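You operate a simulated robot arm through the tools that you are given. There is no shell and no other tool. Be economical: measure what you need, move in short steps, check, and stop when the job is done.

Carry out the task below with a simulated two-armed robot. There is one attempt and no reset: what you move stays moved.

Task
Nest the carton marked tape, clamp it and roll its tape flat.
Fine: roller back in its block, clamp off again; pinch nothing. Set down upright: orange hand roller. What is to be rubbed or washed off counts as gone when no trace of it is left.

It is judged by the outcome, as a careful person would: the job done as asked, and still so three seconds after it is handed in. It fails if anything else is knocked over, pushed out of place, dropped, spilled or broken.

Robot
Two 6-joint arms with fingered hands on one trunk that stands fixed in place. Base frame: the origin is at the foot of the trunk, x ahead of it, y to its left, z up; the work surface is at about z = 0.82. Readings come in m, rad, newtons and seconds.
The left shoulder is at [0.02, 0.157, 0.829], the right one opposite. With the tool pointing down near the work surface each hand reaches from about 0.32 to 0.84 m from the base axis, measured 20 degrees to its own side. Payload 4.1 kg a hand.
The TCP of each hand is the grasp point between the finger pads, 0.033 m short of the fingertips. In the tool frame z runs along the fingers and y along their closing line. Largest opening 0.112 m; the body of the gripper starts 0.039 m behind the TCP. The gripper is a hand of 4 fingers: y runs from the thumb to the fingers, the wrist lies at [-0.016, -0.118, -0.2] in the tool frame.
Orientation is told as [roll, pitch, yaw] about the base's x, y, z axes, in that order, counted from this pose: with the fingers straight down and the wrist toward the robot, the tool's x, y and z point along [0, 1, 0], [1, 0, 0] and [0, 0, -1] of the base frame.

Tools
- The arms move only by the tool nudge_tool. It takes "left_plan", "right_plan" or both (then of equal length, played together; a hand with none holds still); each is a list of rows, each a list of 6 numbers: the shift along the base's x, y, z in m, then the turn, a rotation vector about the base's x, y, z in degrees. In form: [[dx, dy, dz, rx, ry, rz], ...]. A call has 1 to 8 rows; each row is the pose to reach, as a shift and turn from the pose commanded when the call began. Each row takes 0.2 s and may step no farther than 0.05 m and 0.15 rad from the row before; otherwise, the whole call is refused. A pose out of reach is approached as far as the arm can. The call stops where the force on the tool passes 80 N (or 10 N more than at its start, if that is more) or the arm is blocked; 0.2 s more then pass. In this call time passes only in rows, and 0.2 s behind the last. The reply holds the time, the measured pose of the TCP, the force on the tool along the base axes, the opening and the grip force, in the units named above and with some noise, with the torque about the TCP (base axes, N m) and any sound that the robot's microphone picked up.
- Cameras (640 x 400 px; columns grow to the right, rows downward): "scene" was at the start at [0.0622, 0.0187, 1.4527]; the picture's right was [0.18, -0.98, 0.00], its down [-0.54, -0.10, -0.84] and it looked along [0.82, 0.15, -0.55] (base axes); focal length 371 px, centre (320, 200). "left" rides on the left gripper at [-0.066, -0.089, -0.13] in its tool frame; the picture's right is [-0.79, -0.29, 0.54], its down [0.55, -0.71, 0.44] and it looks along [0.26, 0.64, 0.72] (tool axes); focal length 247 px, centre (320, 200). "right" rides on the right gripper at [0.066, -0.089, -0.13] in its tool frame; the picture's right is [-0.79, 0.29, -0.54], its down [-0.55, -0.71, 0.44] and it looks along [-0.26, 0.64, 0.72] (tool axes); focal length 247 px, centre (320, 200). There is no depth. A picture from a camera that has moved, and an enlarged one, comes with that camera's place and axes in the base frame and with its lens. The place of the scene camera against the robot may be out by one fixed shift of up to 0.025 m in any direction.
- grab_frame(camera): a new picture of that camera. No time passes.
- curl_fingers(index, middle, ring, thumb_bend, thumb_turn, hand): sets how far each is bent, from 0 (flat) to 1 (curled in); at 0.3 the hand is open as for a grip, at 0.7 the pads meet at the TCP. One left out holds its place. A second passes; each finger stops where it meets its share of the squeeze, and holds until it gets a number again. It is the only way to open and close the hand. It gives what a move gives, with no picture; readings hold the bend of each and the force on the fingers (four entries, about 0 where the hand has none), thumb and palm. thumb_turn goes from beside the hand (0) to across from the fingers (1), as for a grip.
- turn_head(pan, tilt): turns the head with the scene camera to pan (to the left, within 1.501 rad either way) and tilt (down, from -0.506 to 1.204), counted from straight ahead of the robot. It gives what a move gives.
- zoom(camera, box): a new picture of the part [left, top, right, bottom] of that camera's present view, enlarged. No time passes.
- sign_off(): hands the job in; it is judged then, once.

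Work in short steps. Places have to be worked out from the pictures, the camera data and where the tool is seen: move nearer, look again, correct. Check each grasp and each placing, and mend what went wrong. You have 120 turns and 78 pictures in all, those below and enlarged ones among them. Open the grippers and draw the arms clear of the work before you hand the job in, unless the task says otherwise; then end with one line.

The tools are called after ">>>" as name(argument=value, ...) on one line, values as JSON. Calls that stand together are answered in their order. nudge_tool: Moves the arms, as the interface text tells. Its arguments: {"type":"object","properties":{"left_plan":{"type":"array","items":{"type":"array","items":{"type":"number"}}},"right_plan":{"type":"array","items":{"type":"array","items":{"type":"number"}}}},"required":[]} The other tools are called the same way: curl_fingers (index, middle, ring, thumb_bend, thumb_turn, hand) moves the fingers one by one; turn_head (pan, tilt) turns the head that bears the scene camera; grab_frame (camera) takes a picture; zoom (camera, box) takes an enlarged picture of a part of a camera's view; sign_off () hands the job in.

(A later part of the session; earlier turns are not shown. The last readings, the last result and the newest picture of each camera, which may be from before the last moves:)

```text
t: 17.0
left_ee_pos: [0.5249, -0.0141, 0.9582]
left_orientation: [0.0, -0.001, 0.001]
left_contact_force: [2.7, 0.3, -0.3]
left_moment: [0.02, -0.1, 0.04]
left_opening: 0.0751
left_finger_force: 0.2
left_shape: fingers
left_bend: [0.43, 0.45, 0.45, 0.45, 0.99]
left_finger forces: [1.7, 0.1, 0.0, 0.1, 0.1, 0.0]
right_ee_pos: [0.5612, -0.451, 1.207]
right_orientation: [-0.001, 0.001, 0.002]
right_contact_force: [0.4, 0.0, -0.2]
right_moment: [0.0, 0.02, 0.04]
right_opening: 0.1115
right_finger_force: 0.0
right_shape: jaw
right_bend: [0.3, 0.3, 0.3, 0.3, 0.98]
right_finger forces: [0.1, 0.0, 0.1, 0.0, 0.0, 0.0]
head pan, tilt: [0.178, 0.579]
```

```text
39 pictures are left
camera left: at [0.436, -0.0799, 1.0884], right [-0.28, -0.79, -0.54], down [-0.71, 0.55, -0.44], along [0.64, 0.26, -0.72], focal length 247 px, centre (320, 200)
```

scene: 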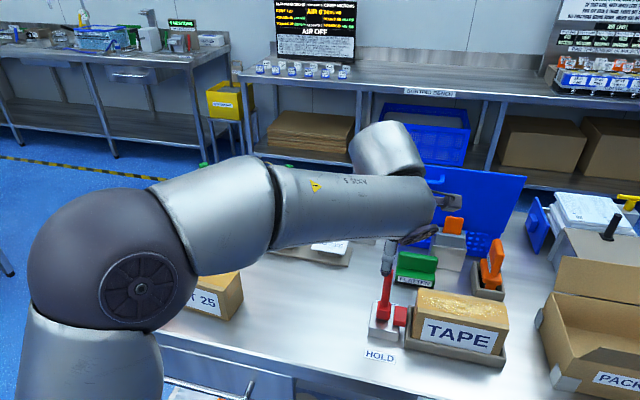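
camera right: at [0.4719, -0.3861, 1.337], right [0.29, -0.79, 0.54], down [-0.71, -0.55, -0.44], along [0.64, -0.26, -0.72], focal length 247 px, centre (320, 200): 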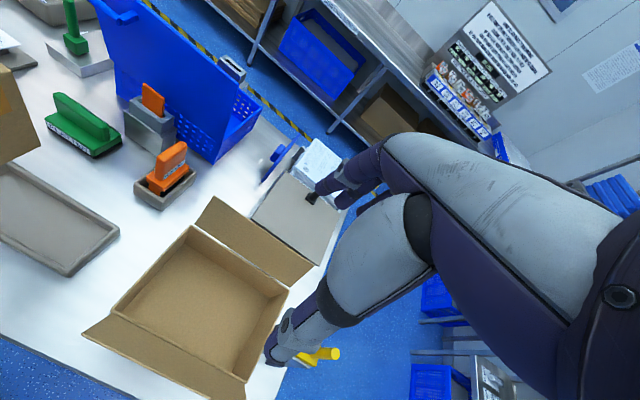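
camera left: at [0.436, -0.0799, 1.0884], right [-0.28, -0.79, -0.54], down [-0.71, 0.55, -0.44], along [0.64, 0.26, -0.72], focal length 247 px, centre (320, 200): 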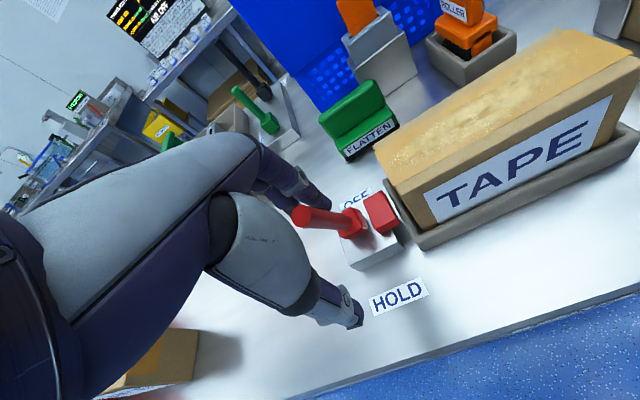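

Only ~2.5 N and the rod top has swung about 4 cm toward HOLD. I keep pulling and follow it down.

>>> nudge_tool(left_plan=[[-0.015, 0, -0.003, 0, 0, 0], [-0.03, 0, -0.008, 0, 0, 0], [-0.045, 0, -0.014, 0, 0, 0]])

>>> grab_frame(camera="left")

```text
t: 17.8
left_ee_pos: [0.4786, -0.0142, 0.9427]
left_orientation: [-0.001, 0.0, 0.003]
left_contact_force: [2.1, -0.2, 0.1]
left_moment: [-0.06, -0.09, -0.03]
left_opening: 0.0753
left_finger_force: 0.8
left_shape: fingers
left_bend: [0.43, 0.45, 0.45, 0.45, 0.99]
left_finger forces: [1.4, 0.0, 0.1, 0.0, 0.1, 0.0]
right_ee_pos: [0.5608, -0.4529, 1.2074]
right_orientation: [-0.001, 0.0, 0.001]
right_contact_force: [-0.2, 0.2, 0.1]
right_moment: [0.01, 0.02, 0.05]
right_opening: 0.1117
right_finger_force: 0.2
right_shape: jaw
right_bend: [0.3, 0.3, 0.3, 0.3, 0.98]
right_finger forces: [0.0, 0.0, 0.0, 0.0, 0.0, 0.0]
head pan, tilt: [0.178, 0.579]
```

```text
38 pictures are left
camera left: at [0.3903, -0.0801, 1.0741], right [-0.29, -0.79, -0.54], down [-0.71, 0.55, -0.44], along [0.64, 0.26, -0.72], focal length 247 px, centre (320, 200)
```

left: 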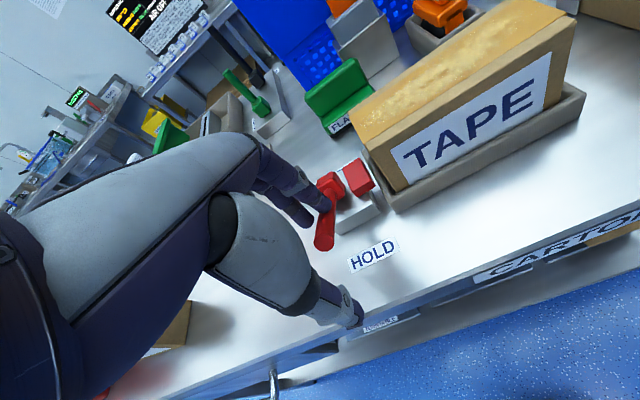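

The lever is about 45° over. I keep following the arc, further back and downward, until it reaches its stop.

>>> nudge_tool(left_plan=[[-0.008, 0, -0.01, 0, 0, 0], [-0.016, 0, -0.02, 0, 0, 0], [-0.024, 0, -0.032, 0, 0, 0]])

>>> zoom(camera="left", box=[220, 120, 460, 290])

```text
t: 18.6
left_ee_pos: [0.4563, -0.016, 0.9154]
left_orientation: [-0.004, -0.013, 0.001]
left_contact_force: [-3.4, -3.1, 34.6]
left_moment: [-0.14, -1.85, -0.18]
left_opening: 0.0798
left_finger_force: 20.1
left_shape: fingers
left_bend: [0.39, 0.44, 0.45, 0.45, 0.99]
left_finger forces: [31.2, 8.3, 0.0, 0.0, 0.0, 0.0]
right_ee_pos: [0.56, -0.4521, 1.208]
right_orientation: [0.0, 0.001, 0.001]
right_contact_force: [0.0, -0.7, -0.1]
right_moment: [0.0, -0.03, 0.02]
right_opening: 0.1119
right_finger_force: 0.0
right_shape: jaw
right_bend: [0.3, 0.3, 0.3, 0.3, 0.98]
right_finger forces: [0.0, 0.1, 0.1, 0.0, 0.1, 0.0]
head pan, tilt: [0.178, 0.579]
```

```text
2.35 times, centred on (340, 205) of left
camera zoom: at [0.3672, -0.0809, 1.046], right [-0.28, -0.79, -0.54], down [-0.71, 0.55, -0.45], along [0.65, 0.25, -0.71], focal length 581 px, centre (273, 188)
```

zoom: 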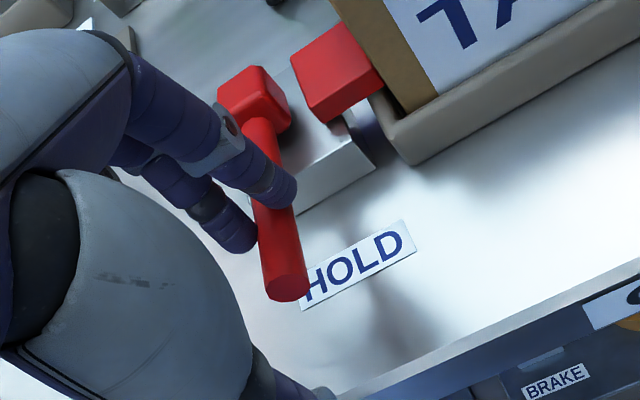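

The force jumped to 35 N at the end of travel and the red pad is now against the carton: it looks clamped. I lift the hand straight off and check it stays.

>>> nudge_tool(left_plan=[[0, 0, 0.02, 0, 0, 0], [0, 0, 0.06, 0, 0, 0], [0, 0.01, 0.1, 0, 0, 0], [0, 0.05, 0.13, 0, 0, 0], [0, 0.1, 0.15, 0, 0, 0], [0, 0.15, 0.15, 0, 0, 0]])

>>> grab_frame(camera="scene")

>>> zoom(camera="scene", box=[350, 250, 530, 380])

```text
refused: row 5 steps farther than a row can; nothing moved
```

```text
36 pictures are left
```

scene: 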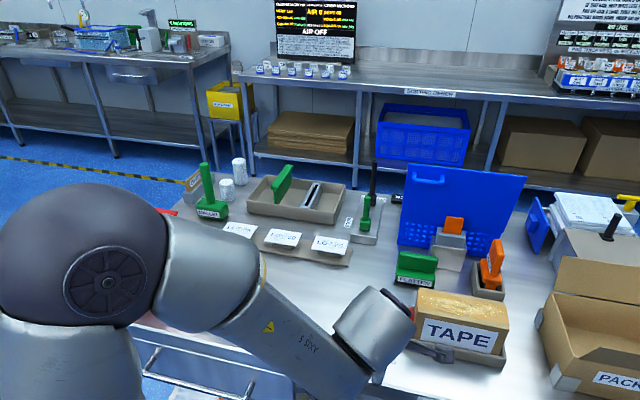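

```text
3.08 times, centred on (440, 315) of scene
camera zoom: at [0.0613, 0.0187, 1.4527], right [0.18, -0.98, 0.0], down [-0.54, -0.1, -0.84], along [0.82, 0.15, -0.55], focal length 1142 px, centre (-49, -154)
```

zoom: 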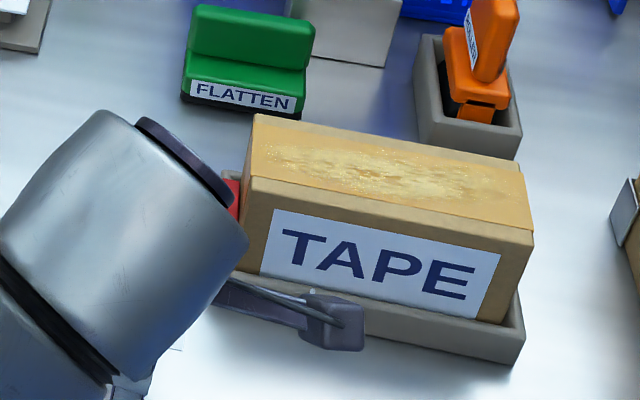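

One row's step was too long, so nothing moved; I redo the retreat with shorter steps.

>>> nudge_tool(left_plan=[[0, 0, 0.02, 0, 0, 0], [0, 0, 0.06, 0, 0, 0], [0, 0.01, 0.1, 0, 0, 0], [0, 0.045, 0.125, 0, 0, 0], [0, 0.085, 0.14, 0, 0, 0], [0, 0.125, 0.14, 0, 0, 0], [0, 0.17, 0.14, 0, 0, 0], [0, 0.21, 0.14, 0, 0, 0]])

>>> zoom(camera="scene", box=[350, 210, 530, 380])

```text
t: 20.4
left_ee_pos: [0.4544, 0.1973, 1.051]
left_orientation: [0.003, 0.0, 0.0]
left_contact_force: [-0.2, 0.9, 0.0]
left_moment: [0.03, 0.02, -0.02]
left_opening: 0.0719
left_finger_force: 0.0
left_shape: fingers
left_bend: [0.45, 0.45, 0.45, 0.45, 0.99]
left_finger forces: [0.1, 0.1, 0.0, 0.0, 0.0, 0.0]
right_ee_pos: [0.5616, -0.4525, 1.2074]
right_orientation: [0.0, 0.0, -0.001]
right_contact_force: [0.1, -0.8, -1.3]
right_moment: [0.03, 0.0, 0.01]
right_opening: 0.1118
right_finger_force: 0.1
right_shape: jaw
right_bend: [0.3, 0.3, 0.3, 0.3, 0.98]
right_finger forces: [0.0, 0.1, 0.0, 0.0, 0.0, 0.0]
head pan, tilt: [0.178, 0.579]
```

```text
2.35 times, centred on (440, 295) of scene
camera zoom: at [0.0623, 0.0184, 1.4527], right [0.18, -0.98, 0.0], down [-0.54, -0.1, -0.84], along [0.82, 0.15, -0.55], focal length 873 px, centre (38, -24)
```

zoom: 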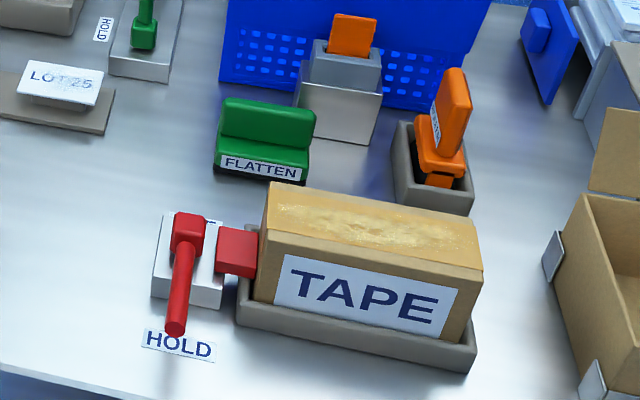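

Clamp holds: lever on HOLD, pad against the carton. The roller's handle is a slab thin in y standing at about (.72, −.254), top ~.955, so I turn the right hand 90° (wrist to the right) and approach for a close look.

>>> nudge_tool(right_plan=[[0.01, 0.01, -0.005, 0, 0, 8], [0.02, 0.02, -0.01, 0, 0, 16], [0.04, 0.035, -0.015, 0, 0, 24], [0.06, 0.05, -0.02, 0, 0, 32], [0.08, 0.07, -0.025, 0, 0, 40], [0.1, 0.09, -0.03, 0, 0, 48], [0.11, 0.11, -0.035, 0, 0, 56], [0.12, 0.13, -0.04, 0, 0, 64]])

>>> nudge_tool(right_plan=[[0.01, 0.015, -0.03, 0, 0, 7], [0.02, 0.03, -0.06, 0, 0, 14], [0.03, 0.045, -0.08, 0, 0, 20], [0.035, 0.055, -0.09, 0, 0, 24]])

>>> grab_frame(camera="right")

>>> grab_frame(camera="scene")

```text
t: 22.2
left_ee_pos: [0.4553, 0.1957, 1.0515]
left_orientation: [0.0, 0.0, 0.001]
left_contact_force: [0.9, 0.0, 0.1]
left_moment: [0.0, 0.06, 0.01]
left_opening: 0.0719
left_finger_force: 0.0
left_shape: fingers
left_bend: [0.45, 0.45, 0.45, 0.45, 0.99]
left_finger forces: [0.1, 0.0, 0.0, 0.0, 0.1, 0.0]
right_ee_pos: [0.5747, -0.3185, 1.12]
right_orientation: [0.001, 0.001, 1.041]
right_contact_force: [0.9, 1.0, -0.5]
right_moment: [0.0, 0.09, 0.02]
right_opening: 0.112
right_finger_force: 0.0
right_shape: jaw
right_bend: [0.3, 0.3, 0.3, 0.3, 0.98]
right_finger forces: [0.0, 0.0, 0.0, 0.0, 0.0, 0.1]
right hand out of reach, approached as far as the arm can: row 2, 3, 4, 5, 6, 7, 8
head pan, tilt: [0.178, 0.579]
```

```text
t: 23.2
left_ee_pos: [0.4541, 0.196, 1.051]
left_orientation: [0.001, 0.0, 0.0]
left_contact_force: [-0.8, 0.8, 0.1]
left_moment: [0.03, -0.03, 0.03]
left_opening: 0.072
left_finger_force: 0.1
left_shape: fingers
left_bend: [0.45, 0.45, 0.45, 0.45, 0.99]
left_finger forces: [0.0, 0.1, 0.0, 0.0, 0.0, 0.0]
right_ee_pos: [0.5961, -0.2622, 1.0221]
right_orientation: [-0.003, -0.001, 1.459]
right_contact_force: [-0.9, -1.5, 1.0]
right_moment: [0.06, -0.07, -0.01]
right_opening: 0.1121
right_finger_force: 0.0
right_shape: jaw
right_bend: [0.3, 0.3, 0.3, 0.3, 0.98]
right_finger forces: [0.0, 0.1, 0.0, 0.0, 0.1, 0.1]
right hand out of reach, approached as far as the arm can: row 4
head pan, tilt: [0.178, 0.579]
```

```text
33 pictures are left
camera right: at [0.52, -0.3444, 1.1519], right [0.82, 0.2, 0.54], down [0.47, -0.77, -0.44], along [0.33, 0.61, -0.72], focal length 247 px, centre (320, 200)
```

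right: 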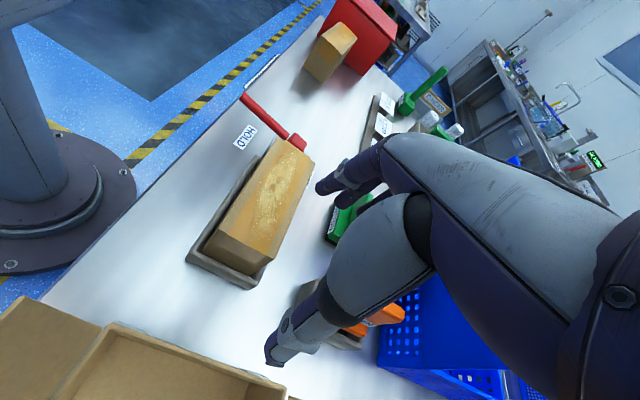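

```text
32 pictures are left
```

scene: 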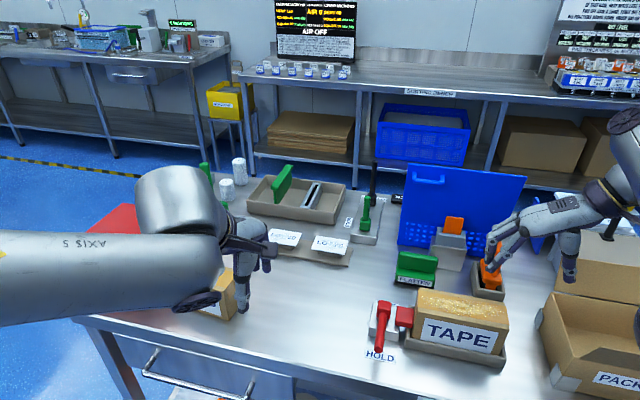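

With the hand upright at 90° yaw the reach runs short, so I'll tilt the hand back 30° (palm toward the robot), keeping the fingers on either side of the handle slab, and hold a narrower opening.

>>> curl_fingers(hand="right", index=0.42, middle=0.42, ring=0.42, thumb_bend=0.42, thumb_turn=1.0)

>>> nudge_tool(right_plan=[[0.016, 0.002, 0, -0.5, -6, 0.5], [0.032, 0.004, 0, -1, -12, 1], [0.048, 0.005, 0, -1.6, -18, 1.5], [0.064, 0.006, 0, -2.1, -24, 2], [0.08, 0.008, 0, -2.7, -30, 2.4]])

>>> grab_frame(camera="right")

>>> zoom(camera="scene", box=[420, 170, 600, 310])

```text
t: 24.2
left_ee_pos: [0.456, 0.1963, 1.0514]
left_orientation: [0.0, 0.001, 0.002]
left_contact_force: [0.1, -0.6, -0.3]
left_moment: [0.02, 0.03, -0.03]
left_opening: 0.0721
left_finger_force: 0.2
left_shape: fingers
left_bend: [0.45, 0.45, 0.45, 0.45, 0.99]
left_finger forces: [0.0, 0.0, 0.0, 0.0, 0.1, 0.0]
right_ee_pos: [0.5969, -0.2624, 1.0216]
right_orientation: [0.0, -0.001, 1.459]
right_contact_force: [-0.7, 0.5, -0.5]
right_moment: [0.0, 0.0, 0.0]
right_opening: 0.0805
right_finger_force: 0.1
right_shape: fingers
right_bend: [0.42, 0.42, 0.42, 0.42, 0.99]
right_finger forces: [0.1, 0.1, 0.0, 0.1, 0.1, 0.0]
head pan, tilt: [0.178, 0.579]
```

```text
t: 25.4
left_ee_pos: [0.4549, 0.1953, 1.0511]
left_orientation: [0.0, -0.001, 0.002]
left_contact_force: [-0.3, 0.5, -0.3]
left_moment: [0.01, 0.0, 0.0]
left_opening: 0.072
left_finger_force: 0.0
left_shape: fingers
left_bend: [0.45, 0.45, 0.45, 0.45, 0.99]
left_finger forces: [0.0, 0.0, 0.1, 0.1, 0.0, 0.0]
right_ee_pos: [0.6762, -0.2546, 1.0229]
right_orientation: [-0.526, 0.003, 1.501]
right_contact_force: [0.3, 1.0, 0.2]
right_moment: [-0.02, -0.01, 0.01]
right_opening: 0.0807
right_finger_force: 0.0
right_shape: fingers
right_bend: [0.42, 0.42, 0.42, 0.42, 0.99]
right_finger forces: [0.1, 0.1, 0.1, 0.0, 0.1, 0.1]
head pan, tilt: [0.178, 0.579]
```

```text
31 pictures are left
camera right: at [0.5477, -0.3355, 1.1013], right [0.43, 0.26, 0.86], down [0.65, -0.76, -0.1], along [0.63, 0.6, -0.49], focal length 247 px, centre (320, 200)
```

right: 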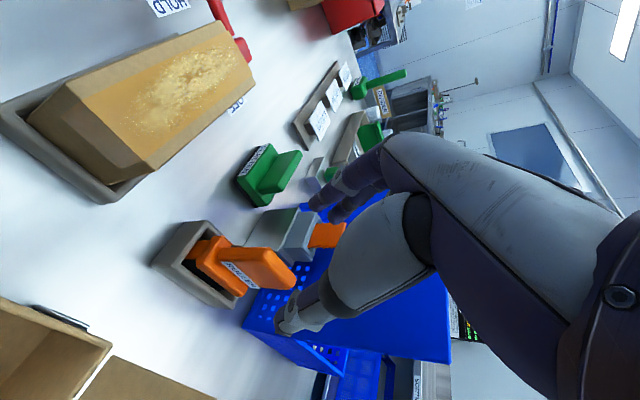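

```text
2.86 times, centred on (510, 240) of scene
camera zoom: at [0.0622, 0.0187, 1.4527], right [0.18, -0.98, 0.0], down [-0.54, -0.1, -0.84], along [0.82, 0.15, -0.55], focal length 1060 px, centre (-223, 86)
```

zoom: 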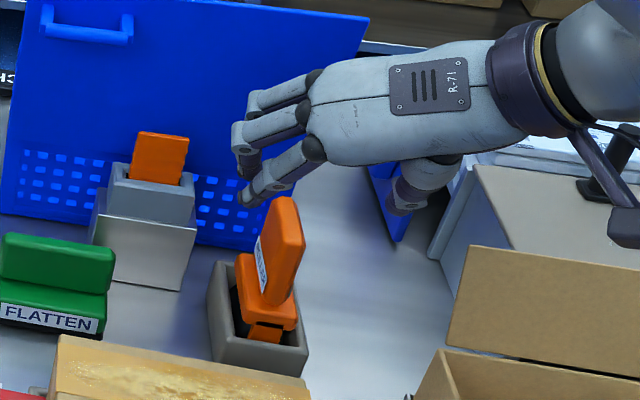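

The tilted pose is reachable. I zoom in on the handle for an accurate position.

>>> zoom(camera="right", box=[140, 200, 320, 340])

```text
2.86 times, centred on (230, 270) of right
camera zoom: at [0.5477, -0.3355, 1.1013], right [0.43, 0.26, 0.86], down [0.65, -0.76, -0.1], along [0.63, 0.6, -0.49], focal length 706 px, centre (577, 0)
```

zoom: 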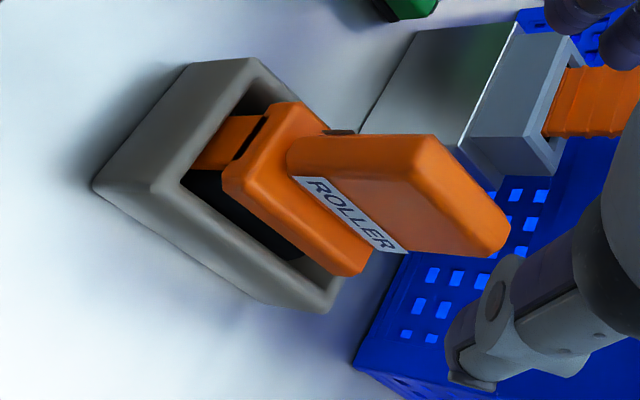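

The handle slab spans x .689–.737, y −.266…−.250, z .906–.955, with everything at about −4° yaw like the hand. I slide in along the tilted finger axis to grasp at about (.715, −.258, .953).

>>> nudge_tool(right_plan=[[0.01, -0.001, -0.018, 0, 0, 0], [0.02, -0.002, -0.036, 0, 0, 0], [0.03, -0.003, -0.054, 0, 0, 0], [0.039, -0.0035, -0.07, 0, 0, 0]])

>>> grab_frame(camera="right")

>>> zoom(camera="scene", box=[440, 200, 560, 310])

```text
t: 26.4
left_ee_pos: [0.4563, 0.1958, 1.0518]
left_orientation: [0.0, 0.002, 0.003]
left_contact_force: [-0.9, 0.5, -0.2]
left_moment: [0.03, 0.02, -0.03]
left_opening: 0.0719
left_finger_force: 0.0
left_shape: fingers
left_bend: [0.45, 0.45, 0.45, 0.45, 0.99]
left_finger forces: [0.1, 0.0, 0.0, 0.0, 0.1, 0.0]
right_ee_pos: [0.7152, -0.2589, 0.9521]
right_orientation: [-0.526, 0.001, 1.502]
right_contact_force: [-0.4, -0.4, -0.1]
right_moment: [0.04, -0.01, -0.01]
right_opening: 0.0805
right_finger_force: 0.0
right_shape: fingers
right_bend: [0.42, 0.42, 0.42, 0.42, 0.99]
right_finger forces: [0.0, 0.0, 0.0, 0.0, 0.0, 0.0]
head pan, tilt: [0.178, 0.579]
```

```text
28 pictures are left
camera right: at [0.5865, -0.3389, 1.0308], right [0.43, 0.26, 0.86], down [0.65, -0.76, -0.1], along [0.63, 0.6, -0.49], focal length 247 px, centre (320, 200)
```

right: 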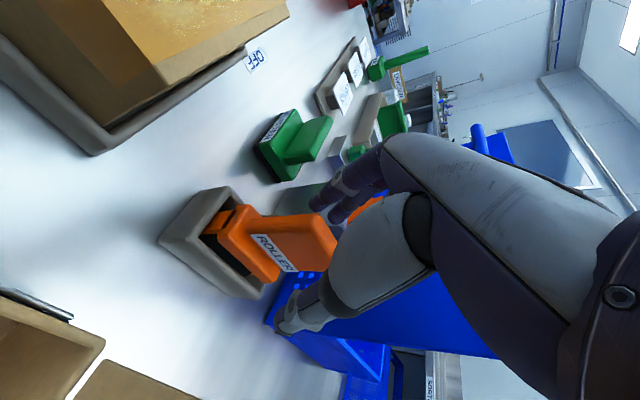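

```text
3.64 times, centred on (500, 255) of scene
camera zoom: at [0.0619, 0.0188, 1.4527], right [0.18, -0.98, 0.0], down [-0.54, -0.1, -0.84], along [0.82, 0.15, -0.55], focal length 1350 px, centre (-334, 0)
```

zoom: 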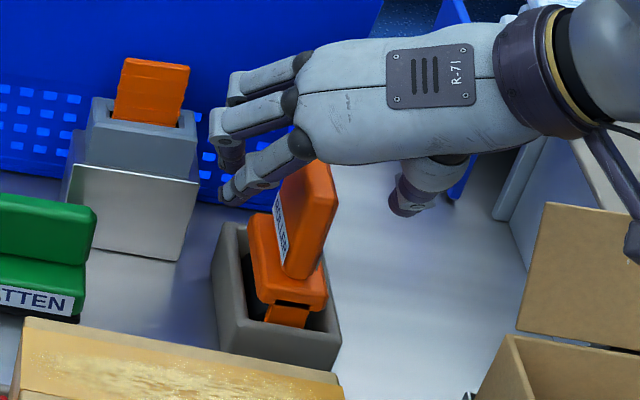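

The handle is centred between thumb and fingers with the tips overlapping its upper part. I close the hand on it.

>>> curl_fingers(hand="right", index=0.75, middle=0.75, ring=0.75, thumb_bend=0.7)

>>> grab_frame(camera="right")

```text
t: 27.4
left_ee_pos: [0.4557, 0.1957, 1.0508]
left_orientation: [0.0, 0.0, 0.003]
left_contact_force: [0.8, 0.5, -0.6]
left_moment: [0.02, 0.02, 0.04]
left_opening: 0.072
left_finger_force: 0.0
left_shape: fingers
left_bend: [0.45, 0.45, 0.45, 0.45, 0.99]
left_finger forces: [0.0, 0.0, 0.0, 0.1, 0.1, 0.1]
right_ee_pos: [0.7156, -0.2573, 0.9517]
right_orientation: [-0.526, -0.001, 1.501]
right_contact_force: [-0.2, 0.1, -0.4]
right_moment: [-0.08, 0.02, 0.0]
right_opening: 0.0165
right_finger_force: 12.9
right_shape: fingers
right_bend: [0.73, 0.72, 0.73, 0.64, 1.0]
right_finger forces: [5.3, 3.6, 3.0, 0.1, 12.7, 0.0]
head pan, tilt: [0.178, 0.579]
```

```text
26 pictures are left
camera right: at [0.5867, -0.3387, 1.0307], right [0.43, 0.26, 0.86], down [0.65, -0.76, -0.1], along [0.63, 0.6, -0.49], focal length 247 px, centre (320, 200)
```

right: 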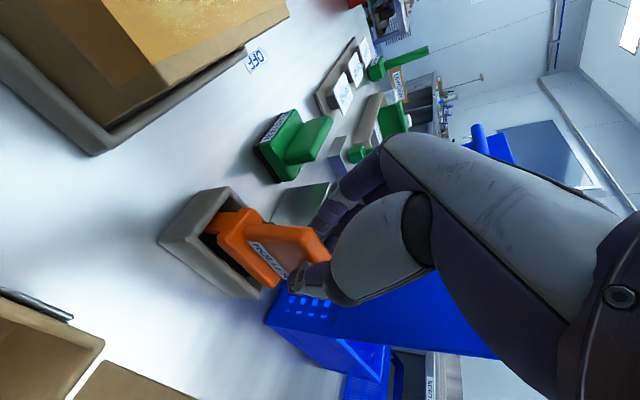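

All three fingers and the thumb hold the handle at 13 N; I squeeze firmer before lifting.

>>> curl_fingers(hand="right", index=0.9, middle=0.9, ring=0.9, thumb_bend=0.85)

>>> nudge_tool(right_plan=[[0, 0, 0.01, 0, 0, 0], [0, 0, 0.025, 0, 0, 0], [0, 0, 0.045, 0, 0, 0]])

>>> grab_frame(camera="right")

```text
t: 28.4
left_ee_pos: [0.4561, 0.1949, 1.0508]
left_orientation: [0.0, 0.001, 0.002]
left_contact_force: [0.3, -0.8, -1.2]
left_moment: [0.01, 0.02, 0.02]
left_opening: 0.0722
left_finger_force: 0.1
left_shape: fingers
left_bend: [0.45, 0.45, 0.45, 0.45, 0.99]
left_finger forces: [0.0, 0.0, 0.0, 0.0, 0.1, 0.0]
right_ee_pos: [0.7149, -0.2586, 0.9513]
right_orientation: [-0.526, 0.0, 1.501]
right_contact_force: [-1.5, -1.4, -2.8]
right_moment: [-0.27, 0.12, 0.07]
right_opening: 0.0152
right_finger_force: 21.1
right_shape: fingers
right_bend: [0.75, 0.75, 0.77, 0.63, 1.0]
right_finger forces: [6.6, 6.1, 7.0, 0.0, 22.5, 0.0]
head pan, tilt: [0.178, 0.579]
```

```text
t: 29.2
left_ee_pos: [0.4557, 0.1968, 1.0511]
left_orientation: [0.0, -0.001, 0.002]
left_contact_force: [0.4, 1.2, 0.0]
left_moment: [-0.03, -0.01, 0.03]
left_opening: 0.0721
left_finger_force: 0.2
left_shape: fingers
left_bend: [0.45, 0.45, 0.45, 0.45, 0.99]
left_finger forces: [0.1, 0.0, 0.1, 0.0, 0.1, 0.0]
right_ee_pos: [0.7149, -0.258, 0.9979]
right_orientation: [-0.525, -0.002, 1.5]
right_contact_force: [-0.1, -0.3, -1.4]
right_moment: [-0.01, 0.05, 0.0]
right_opening: 0.015
right_finger_force: 22.9
right_shape: fingers
right_bend: [0.75, 0.75, 0.78, 0.64, 0.99]
right_finger forces: [12.1, 5.9, 4.3, 0.0, 22.8, 0.0]
head pan, tilt: [0.178, 0.579]
```

```text
25 pictures are left
camera right: at [0.5867, -0.3386, 1.0762], right [0.43, 0.26, 0.86], down [0.65, -0.76, -0.1], along [0.63, 0.6, -0.49], focal length 247 px, centre (320, 200)
```

right: 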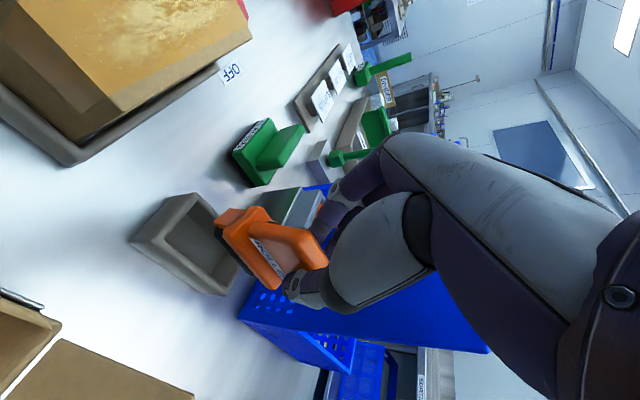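

Roller is out cleanly, block undisturbed. I carry it up and back to above the carton, bottom well clear of the tape.

>>> nudge_tool(right_plan=[[-0.02, 0, 0.03, 0, 0, 0], [-0.04, 0, 0.065, 0, 0, 0], [-0.065, 0.02, 0.092, 0, 0, 0], [-0.095, 0.045, 0.092, 0, 0, 0], [-0.125, 0.07, 0.092, 0, 0, 0], [-0.15, 0.098, 0.092, 0, 0, 0]])

>>> grab_frame(camera="right")

>>> zoom(camera="scene", box=[370, 180, 570, 370])

>>> grab_frame(camera="left")

```text
t: 30.6
left_ee_pos: [0.4549, 0.1955, 1.0501]
left_orientation: [0.0, 0.001, 0.001]
left_contact_force: [-0.2, -0.7, 0.2]
left_moment: [0.04, 0.02, 0.0]
left_opening: 0.072
left_finger_force: 0.1
left_shape: fingers
left_bend: [0.45, 0.45, 0.45, 0.45, 0.99]
left_finger forces: [0.0, 0.0, 0.1, 0.1, 0.0, 0.0]
right_ee_pos: [0.566, -0.1588, 1.0891]
right_orientation: [-0.526, -0.001, 1.501]
right_contact_force: [-0.5, -0.3, -3.0]
right_moment: [0.01, 0.04, 0.02]
right_opening: 0.0154
right_finger_force: 22.3
right_shape: fingers
right_bend: [0.75, 0.75, 0.78, 0.64, 0.99]
right_finger forces: [11.9, 5.8, 4.1, 0.0, 22.6, 0.0]
head pan, tilt: [0.178, 0.579]
```

```text
24 pictures are left
camera right: at [0.4372, -0.2408, 1.1676], right [0.43, 0.26, 0.86], down [0.65, -0.76, -0.1], along [0.63, 0.6, -0.49], focal length 247 px, centre (320, 200)
```

right: 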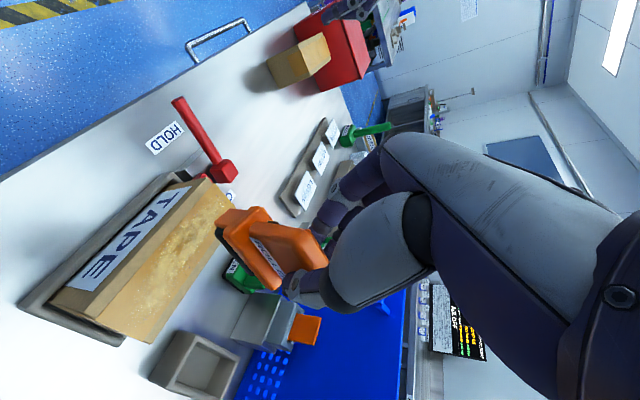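

```text
2.11 times, centred on (470, 275) of scene
camera zoom: at [0.0626, 0.0185, 1.4527], right [0.18, -0.98, 0.0], down [-0.54, -0.1, -0.84], along [0.82, 0.15, -0.55], focal length 781 px, centre (4, 42)
```

zoom: 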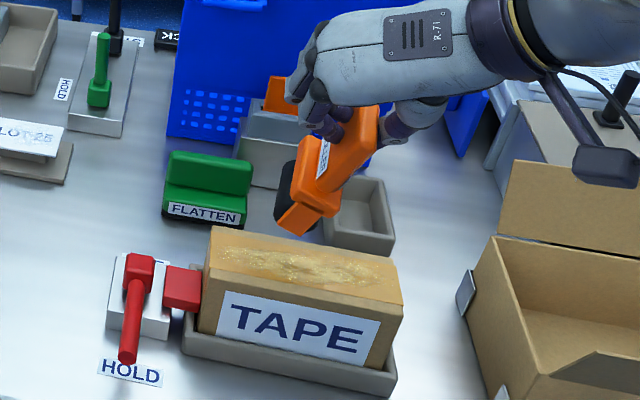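

```text
22 pictures are left
camera left: at [0.3669, 0.1296, 1.1816], right [-0.29, -0.79, -0.54], down [-0.71, 0.55, -0.43], along [0.64, 0.26, -0.72], focal length 247 px, centre (320, 200)
```

left: 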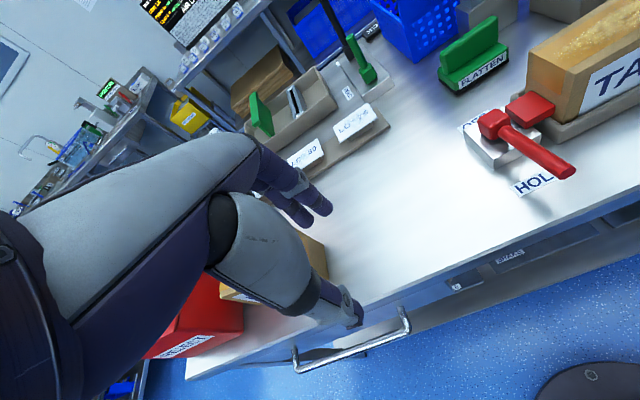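

The roller is over the carton but seems to lean sideways in the grip. I zoom in to quantify that.

>>> zoom(camera="right", box=[190, 180, 350, 320])

>>> zoom(camera="scene", box=[430, 200, 510, 270])

```text
2.86 times, centred on (270, 250) of right
camera zoom: at [0.4372, -0.2408, 1.1676], right [0.43, 0.26, 0.86], down [0.65, -0.76, -0.1], along [0.63, 0.6, -0.49], focal length 706 px, centre (463, 57)
```

zoom: 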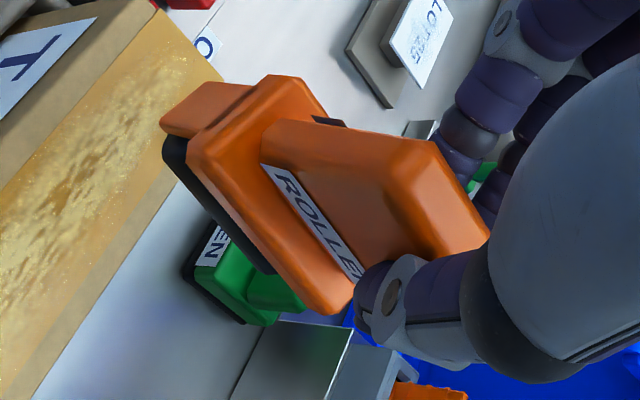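

```text
5.71 times, centred on (470, 235) of scene
camera zoom: at [0.0626, 0.0185, 1.4527], right [0.18, -0.98, 0.0], down [-0.54, -0.1, -0.84], along [0.82, 0.15, -0.55], focal length 2121 px, centre (-537, 0)
```

zoom: 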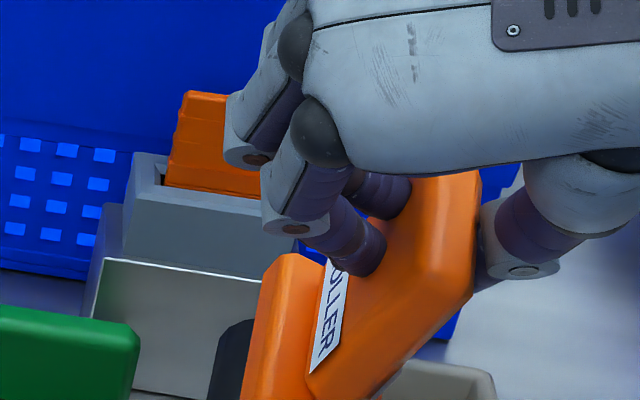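

The roller leans about 14° (top toward the right). I counter-rotate the hand about the roller's axis by −14° to bring it upright and check.

>>> nudge_tool(right_plan=[[0, 0, 0.005, -7, 0.5, 0], [0, 0, 0.005, -14, 1, 0]])

>>> zoom(camera="scene", box=[390, 200, 530, 320])

```text
t: 31.2
left_ee_pos: [0.4554, 0.196, 1.0505]
left_orientation: [0.0, 0.001, 0.003]
left_contact_force: [0.8, 0.4, 0.5]
left_moment: [0.04, -0.01, 0.0]
left_opening: 0.0719
left_finger_force: 0.0
left_shape: fingers
left_bend: [0.45, 0.45, 0.45, 0.45, 0.99]
left_finger forces: [0.0, 0.0, 0.1, 0.0, 0.1, 0.0]
right_ee_pos: [0.5657, -0.1605, 1.0935]
right_orientation: [-0.526, 0.246, 1.499]
right_contact_force: [-0.8, -0.5, -1.5]
right_moment: [0.02, 0.02, 0.02]
right_opening: 0.0152
right_finger_force: 22.9
right_shape: fingers
right_bend: [0.75, 0.75, 0.78, 0.64, 0.99]
right_finger forces: [12.5, 5.8, 4.1, 0.0, 22.7, 0.0]
head pan, tilt: [0.178, 0.579]
```

```text
3.33 times, centred on (460, 260) of scene
camera zoom: at [0.0622, 0.0185, 1.4527], right [0.18, -0.98, 0.0], down [-0.54, -0.1, -0.84], along [0.82, 0.15, -0.55], focal length 1237 px, centre (-147, 0)
```

zoom: 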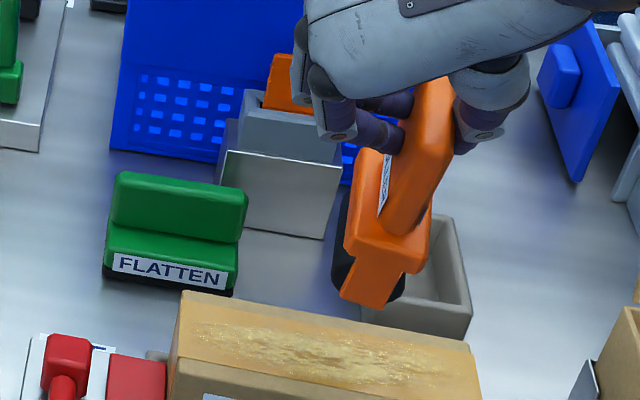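

It's upright now to within a few degrees. I move toward the carton's left end, shift forward a bit to centre the roller on the tape width, and descend partway.

>>> nudge_tool(right_plan=[[0.008, 0.02, 0, 0, 0, 0], [0.016, 0.045, -0.005, 0, 0, 0], [0.02, 0.058, -0.025, 0, 0, 0], [0.02, 0.058, -0.035, 0, 0, 0]])

>>> grab_frame(camera="right")

>>> zoom(camera="scene", box=[370, 220, 530, 360])

```text
t: 32.2
left_ee_pos: [0.4551, 0.1954, 1.051]
left_orientation: [-0.001, 0.001, 0.003]
left_contact_force: [-0.1, 0.1, -0.3]
left_moment: [-0.02, 0.0, 0.0]
left_opening: 0.0718
left_finger_force: 0.1
left_shape: fingers
left_bend: [0.45, 0.45, 0.45, 0.45, 0.99]
left_finger forces: [0.1, 0.0, 0.1, 0.0, 0.0, 0.1]
right_ee_pos: [0.5853, -0.103, 1.059]
right_orientation: [-0.525, 0.246, 1.501]
right_contact_force: [0.4, 0.3, -1.4]
right_moment: [0.08, 0.02, 0.02]
right_opening: 0.0153
right_finger_force: 22.6
right_shape: fingers
right_bend: [0.75, 0.76, 0.78, 0.64, 0.99]
right_finger forces: [12.5, 6.0, 4.1, 0.1, 22.6, 0.0]
head pan, tilt: [0.178, 0.579]
```

```text
18 pictures are left
camera right: at [0.4588, -0.1614, 1.1571], right [0.45, 0.46, 0.77], down [0.65, -0.76, 0.08], along [0.62, 0.46, -0.64], focal length 247 px, centre (320, 200)
```

right: 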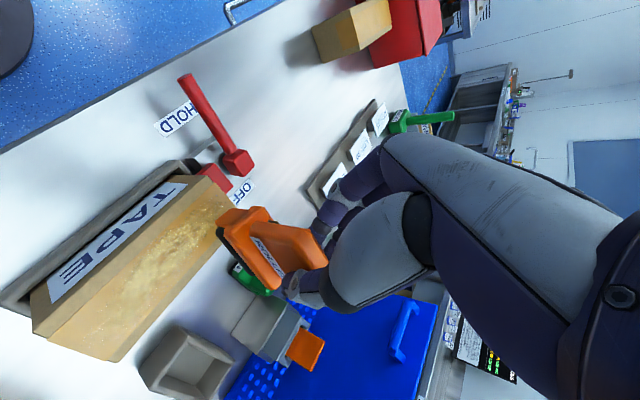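

```text
2.86 times, centred on (450, 290) of scene
camera zoom: at [0.0622, 0.0187, 1.4527], right [0.18, -0.98, 0.0], down [-0.54, -0.1, -0.84], along [0.82, 0.15, -0.55], focal length 1060 px, centre (-51, -57)
```

zoom: 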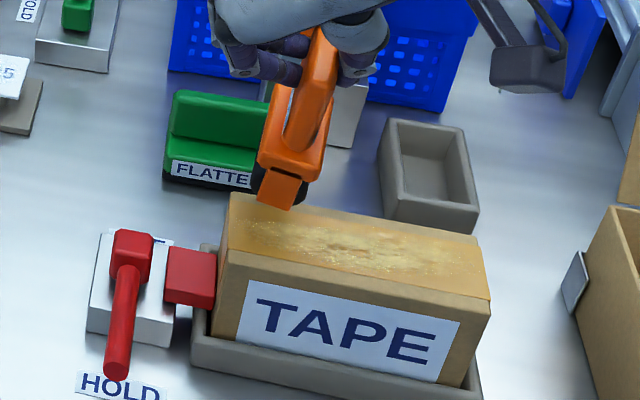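

Roller is above the tape's left end and lined up across its width. I descend in small steps to find contact.

>>> nudge_tool(right_plan=[[0, 0, -0.005, 0, 0, 0], [0, 0, -0.01, 0, 0, 0], [0, 0, -0.015, 0, 0, 0]])

```text
t: 33.0
left_ee_pos: [0.4549, 0.196, 1.0508]
left_orientation: [0.0, 0.0, 0.001]
left_contact_force: [-0.2, 0.1, -0.7]
left_moment: [-0.01, -0.02, 0.01]
left_opening: 0.0719
left_finger_force: 0.1
left_shape: fingers
left_bend: [0.45, 0.45, 0.45, 0.45, 0.99]
left_finger forces: [0.0, 0.0, 0.0, 0.0, 0.0, 0.1]
right_ee_pos: [0.5846, -0.1034, 1.044]
right_orientation: [-0.524, 0.243, 1.501]
right_contact_force: [-0.2, 0.3, -1.2]
right_moment: [0.02, 0.03, -0.04]
right_opening: 0.0152
right_finger_force: 22.5
right_shape: fingers
right_bend: [0.75, 0.76, 0.78, 0.64, 0.99]
right_finger forces: [12.5, 6.0, 4.1, 0.0, 22.6, 0.0]
head pan, tilt: [0.178, 0.579]
```

No contact yet at 1.044; I continue down a little at a time.

>>> nudge_tool(right_plan=[[0, 0, -0.004, 0, 0, 0], [0, 0, -0.008, 0, 0, 0]])

```text
t: 33.6
left_ee_pos: [0.4555, 0.1971, 1.051]
left_orientation: [0.002, 0.0, 0.001]
left_contact_force: [-0.2, 0.1, -0.1]
left_moment: [0.0, 0.01, -0.01]
left_opening: 0.0721
left_finger_force: 0.1
left_shape: fingers
left_bend: [0.45, 0.45, 0.45, 0.45, 0.99]
left_finger forces: [0.2, 0.0, 0.0, 0.0, 0.1, 0.0]
right_ee_pos: [0.5849, -0.1017, 1.0374]
right_orientation: [-0.531, 0.244, 1.501]
right_contact_force: [0.7, -0.6, 7.8]
right_moment: [-0.13, -0.04, 0.04]
right_opening: 0.0155
right_finger_force: 24.3
right_shape: fingers
right_bend: [0.75, 0.76, 0.78, 0.64, 0.99]
right_finger forces: [13.8, 6.3, 4.1, 0.1, 23.8, 0.1]
head pan, tilt: [0.178, 0.579]
```

Contact at 1.037 with ~9 N. I press a couple of millimetres more and roll slowly along the tape to the right end.

>>> nudge_tool(right_plan=[[0, 0, -0.003, 0, 0, 0], [-0.0016, -0.02, -0.003, 0, 0, 0], [-0.0031, -0.04, -0.003, 0, 0, 0], [-0.0047, -0.06, -0.003, 0, 0, 0], [-0.0063, -0.08, -0.003, 0, 0, 0], [-0.0079, -0.1, -0.003, 0, 0, 0], [-0.0098, -0.125, -0.003, 0, 0, 0]])

>>> zoom(camera="scene", box=[370, 220, 530, 360])

```text
t: 35.2
left_ee_pos: [0.4549, 0.1959, 1.0517]
left_orientation: [0.001, -0.001, 0.001]
left_contact_force: [-0.4, -0.1, 0.5]
left_moment: [-0.01, -0.03, -0.01]
left_opening: 0.0718
left_finger_force: 0.1
left_shape: fingers
left_bend: [0.45, 0.45, 0.45, 0.45, 0.99]
left_finger forces: [0.0, 0.1, 0.1, 0.0, 0.0, 0.0]
right_ee_pos: [0.5758, -0.2278, 1.0324]
right_orientation: [-0.526, 0.243, 1.501]
right_contact_force: [0.7, 7.9, 13.8]
right_moment: [1.08, -0.41, 0.18]
right_opening: 0.0183
right_finger_force: 35.6
right_shape: fingers
right_bend: [0.76, 0.78, 0.8, 0.64, 0.95]
right_finger forces: [35.8, 7.4, 0.0, 0.1, 28.4, 0.0]
head pan, tilt: [0.178, 0.579]
```

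```text
2.86 times, centred on (450, 290) of scene
camera zoom: at [0.0619, 0.0193, 1.4527], right [0.18, -0.98, 0.0], down [-0.54, -0.1, -0.84], along [0.82, 0.15, -0.55], focal length 1060 px, centre (-51, -57)
```

zoom: 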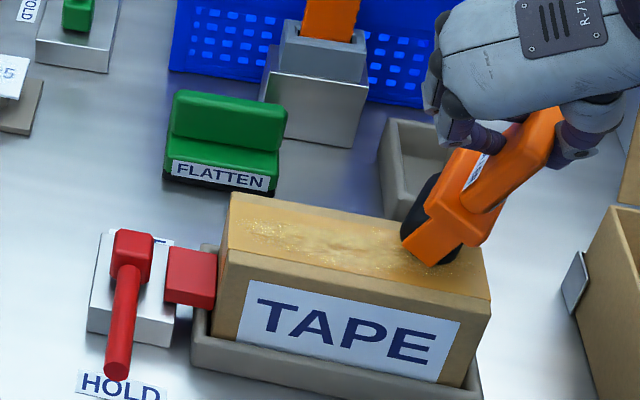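

The roll flattened part of the tape, but the roller lagged and leaned in the grip (1 Nm). I roll back left with slightly less pressure, which should also stand it up again.

>>> nudge_tool(right_plan=[[0.0016, 0.02, 0.001, 0, 0, 0], [0.0031, 0.04, 0.002, 0, 0, 0], [0.0047, 0.06, 0.003, 0, 0, 0], [0.0063, 0.08, 0.003, 0, 0, 0], [0.0079, 0.1, 0.003, 0, 0, 0], [0.0096, 0.122, 0.003, 0, 0, 0]])

>>> zoom(camera="scene", box=[370, 220, 530, 360])

```text
t: 36.6
left_ee_pos: [0.4557, 0.1957, 1.0521]
left_orientation: [0.0, -0.001, 0.002]
left_contact_force: [0.1, 0.9, 0.8]
left_moment: [0.02, -0.01, 0.01]
left_opening: 0.0715
left_finger_force: 0.0
left_shape: fingers
left_bend: [0.45, 0.45, 0.45, 0.45, 0.99]
left_finger forces: [0.0, 0.0, 0.0, 0.0, 0.0, 0.0]
right_ee_pos: [0.5855, -0.1045, 1.0346]
right_orientation: [-0.521, 0.244, 1.503]
right_contact_force: [0.1, -2.2, 0.9]
right_moment: [-0.3, 0.11, 0.02]
right_opening: 0.0151
right_finger_force: 22.2
right_shape: fingers
right_bend: [0.75, 0.76, 0.78, 0.62, 1.0]
right_finger forces: [6.5, 5.8, 9.6, 0.0, 22.3, 0.0]
head pan, tilt: [0.178, 0.579]
```

```text
2.86 times, centred on (450, 290) of scene
camera zoom: at [0.0621, 0.0184, 1.4527], right [0.18, -0.98, 0.0], down [-0.54, -0.1, -0.84], along [0.82, 0.15, -0.55], focal length 1060 px, centre (-51, -57)
```

zoom: 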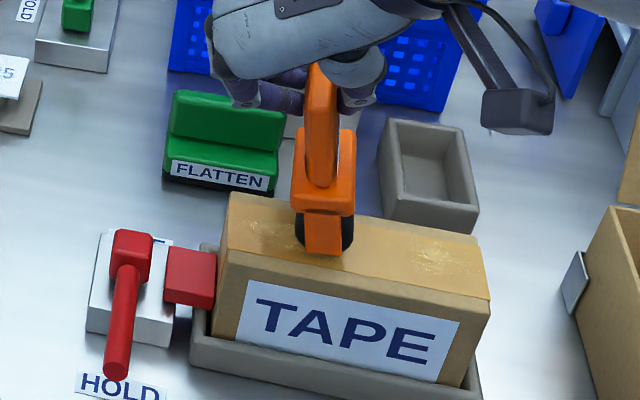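

Middle is flat; patches remain near the left and right ends. I press slightly and continue to the left end, then check.

>>> nudge_tool(right_plan=[[0.001, 0.012, -0.003, 0, 0, 0], [0.002, 0.024, -0.004, 0, 0, 0], [0.003, 0.036, -0.004, 0, 0, 0], [0.0035, 0.044, -0.004, 0, 0, 0], [0.0025, 0.03, -0.003, 0, 0, 0], [0.0015, 0.015, -0.002, 0, 0, 0], [0, 0, -0.002, 0, 0, 0], [-0.001, -0.015, -0.002, 0, 0, 0]])

>>> zoom(camera="scene", box=[370, 220, 530, 360])

```text
t: 38.4
left_ee_pos: [0.4555, 0.1976, 1.0508]
left_orientation: [-0.001, 0.0, 0.001]
left_contact_force: [0.4, 0.8, -0.4]
left_moment: [-0.03, 0.0, -0.02]
left_opening: 0.0717
left_finger_force: 0.1
left_shape: fingers
left_bend: [0.45, 0.45, 0.45, 0.45, 0.99]
left_finger forces: [0.0, 0.1, 0.1, 0.1, 0.1, 0.0]
right_ee_pos: [0.584, -0.119, 1.035]
right_orientation: [-0.529, 0.242, 1.5]
right_contact_force: [-0.3, 10.5, 12.4]
right_moment: [1.14, -0.29, 0.24]
right_opening: 0.0153
right_finger_force: 36.9
right_shape: fingers
right_bend: [0.77, 0.77, 0.8, 0.62, 0.97]
right_finger forces: [39.5, 5.6, 0.1, 0.0, 29.2, 0.0]
head pan, tilt: [0.178, 0.579]
```

```text
2.86 times, centred on (450, 290) of scene
camera zoom: at [0.0618, 0.0194, 1.4527], right [0.18, -0.98, 0.0], down [-0.54, -0.1, -0.84], along [0.82, 0.15, -0.55], focal length 1060 px, centre (-51, -57)
```

zoom: 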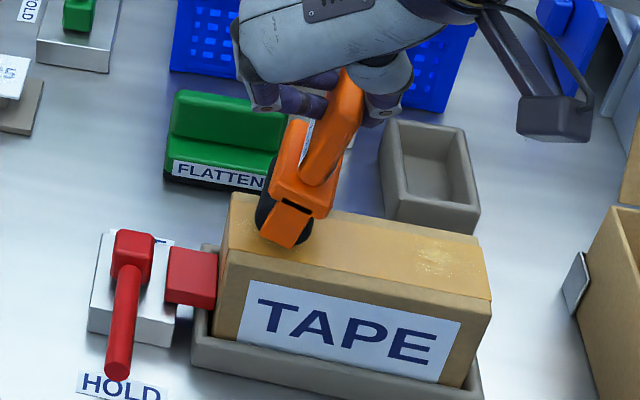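

Left end looks nearly flat. Now I roll right past the remaining patch at the right end, going a little farther than before.

>>> nudge_tool(right_plan=[[-0.0016, -0.022, 0.0, 0, 0, 0], [-0.0033, -0.044, 0.0, 0, 0, 0], [-0.005, -0.066, 0.0, 0, 0, 0], [-0.0067, -0.088, 0.0, 0, 0, 0], [-0.0084, -0.11, 0.0, 0, 0, 0], [-0.01, -0.13, 0.0, 0, 0, 0], [-0.009, -0.115, 0.0, 0, 0, 0], [-0.007, -0.09, 0.001, 0, 0, 0]])

>>> zoom(camera="scene", box=[370, 220, 530, 360])

```text
t: 40.2
left_ee_pos: [0.4538, 0.1961, 1.0518]
left_orientation: [0.001, -0.002, 0.001]
left_contact_force: [-0.6, -0.5, -0.1]
left_moment: [0.02, 0.01, -0.02]
left_opening: 0.0722
left_finger_force: 0.0
left_shape: fingers
left_bend: [0.45, 0.45, 0.45, 0.45, 0.99]
left_finger forces: [0.0, 0.0, 0.0, 0.1, 0.1, 0.0]
right_ee_pos: [0.5785, -0.2114, 1.0363]
right_orientation: [-0.531, 0.247, 1.499]
right_contact_force: [-3.3, -2.1, 27.6]
right_moment: [-0.71, -0.18, -0.18]
right_opening: 0.014
right_finger_force: 24.4
right_shape: fingers
right_bend: [0.75, 0.79, 0.8, 0.66, 0.97]
right_finger forces: [8.2, 16.2, 0.0, 0.1, 25.0, 0.0]
head pan, tilt: [0.178, 0.579]
```

```text
2.86 times, centred on (450, 290) of scene
camera zoom: at [0.0613, 0.0187, 1.4527], right [0.18, -0.98, 0.0], down [-0.54, -0.1, -0.84], along [0.82, 0.15, -0.55], focal length 1060 px, centre (-51, -57)
```

zoom: 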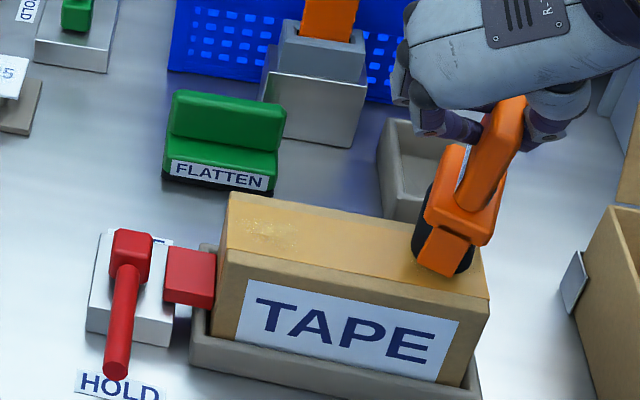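

The right end is flat; a faint patch remains near the left end. I roll left under firmer pressure all the way to that end.

>>> nudge_tool(right_plan=[[0.0016, 0.022, 0.0, 0, 0, 0], [0.0033, 0.044, 0.0, 0, 0, 0], [0.005, 0.066, 0.0, 0, 0, 0], [0.0067, 0.088, 0.0, 0, 0, 0], [0.0084, 0.11, 0.0, 0, 0, 0], [0.0097, 0.127, 0.0, 0, 0, 0], [0.0107, 0.14, 0.0, 0, 0, 0], [0.0112, 0.146, 0.0, 0, 0, 0]])

```text
t: 42.0
left_ee_pos: [0.4563, 0.1964, 1.051]
left_orientation: [-0.001, 0.0, 0.003]
left_contact_force: [-0.2, -0.2, 0.7]
left_moment: [0.0, 0.02, 0.0]
left_opening: 0.0721
left_finger_force: 0.1
left_shape: fingers
left_bend: [0.45, 0.45, 0.45, 0.45, 0.99]
left_finger forces: [0.0, 0.0, 0.0, 0.0, 0.1, 0.0]
right_ee_pos: [0.5883, -0.0641, 1.0343]
right_orientation: [-0.524, 0.245, 1.501]
right_contact_force: [-0.2, -0.8, -0.8]
right_moment: [-0.18, -0.02, -0.05]
right_opening: 0.0142
right_finger_force: 19.3
right_shape: fingers
right_bend: [0.75, 0.76, 0.8, 0.65, 1.0]
right_finger forces: [7.6, 11.4, 0.1, 0.0, 20.0, 0.1]
head pan, tilt: [0.178, 0.579]
```

Pressure faded at the left end as the roller leaned. I press down here and roll rightwards over the patch, then inspect.

>>> nudge_tool(right_plan=[[0, 0, -0.003, 0, 0, 0], [-0.0008, -0.01, -0.004, 0, 0, 0], [-0.0016, -0.022, -0.003, 0, 0, 0], [-0.0028, -0.036, -0.002, 0, 0, 0], [-0.004, -0.05, -0.001, 0, 0, 0], [-0.0055, -0.07, 0.0, 0, 0, 0], [-0.007, -0.09, 0.002, 0, 0, 0]])

>>> zoom(camera="scene", box=[390, 220, 510, 340])

```text
t: 43.6
left_ee_pos: [0.4539, 0.1974, 1.0502]
left_orientation: [0.001, 0.001, 0.001]
left_contact_force: [-0.4, 0.1, 0.4]
left_moment: [-0.04, -0.01, 0.02]
left_opening: 0.0719
left_finger_force: 0.0
left_shape: fingers
left_bend: [0.45, 0.45, 0.45, 0.45, 0.99]
left_finger forces: [0.0, 0.0, 0.0, 0.0, 0.2, 0.0]
right_ee_pos: [0.5803, -0.153, 1.0356]
right_orientation: [-0.521, 0.245, 1.503]
right_contact_force: [1.9, 10.4, 11.4]
right_moment: [1.43, -0.51, 0.25]
right_opening: 0.0172
right_finger_force: 41.4
right_shape: fingers
right_bend: [0.76, 0.77, 0.8, 0.64, 0.95]
right_finger forces: [42.0, 5.9, 0.0, 0.1, 34.6, 0.0]
head pan, tilt: [0.178, 0.579]
```

```text
3.33 times, centred on (450, 280) of scene
camera zoom: at [0.062, 0.0195, 1.4527], right [0.18, -0.98, 0.0], down [-0.54, -0.1, -0.84], along [0.82, 0.15, -0.55], focal length 1237 px, centre (-113, -67)
```

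zoom: 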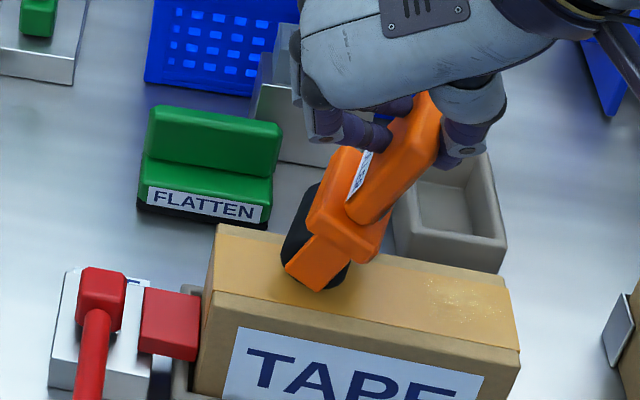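

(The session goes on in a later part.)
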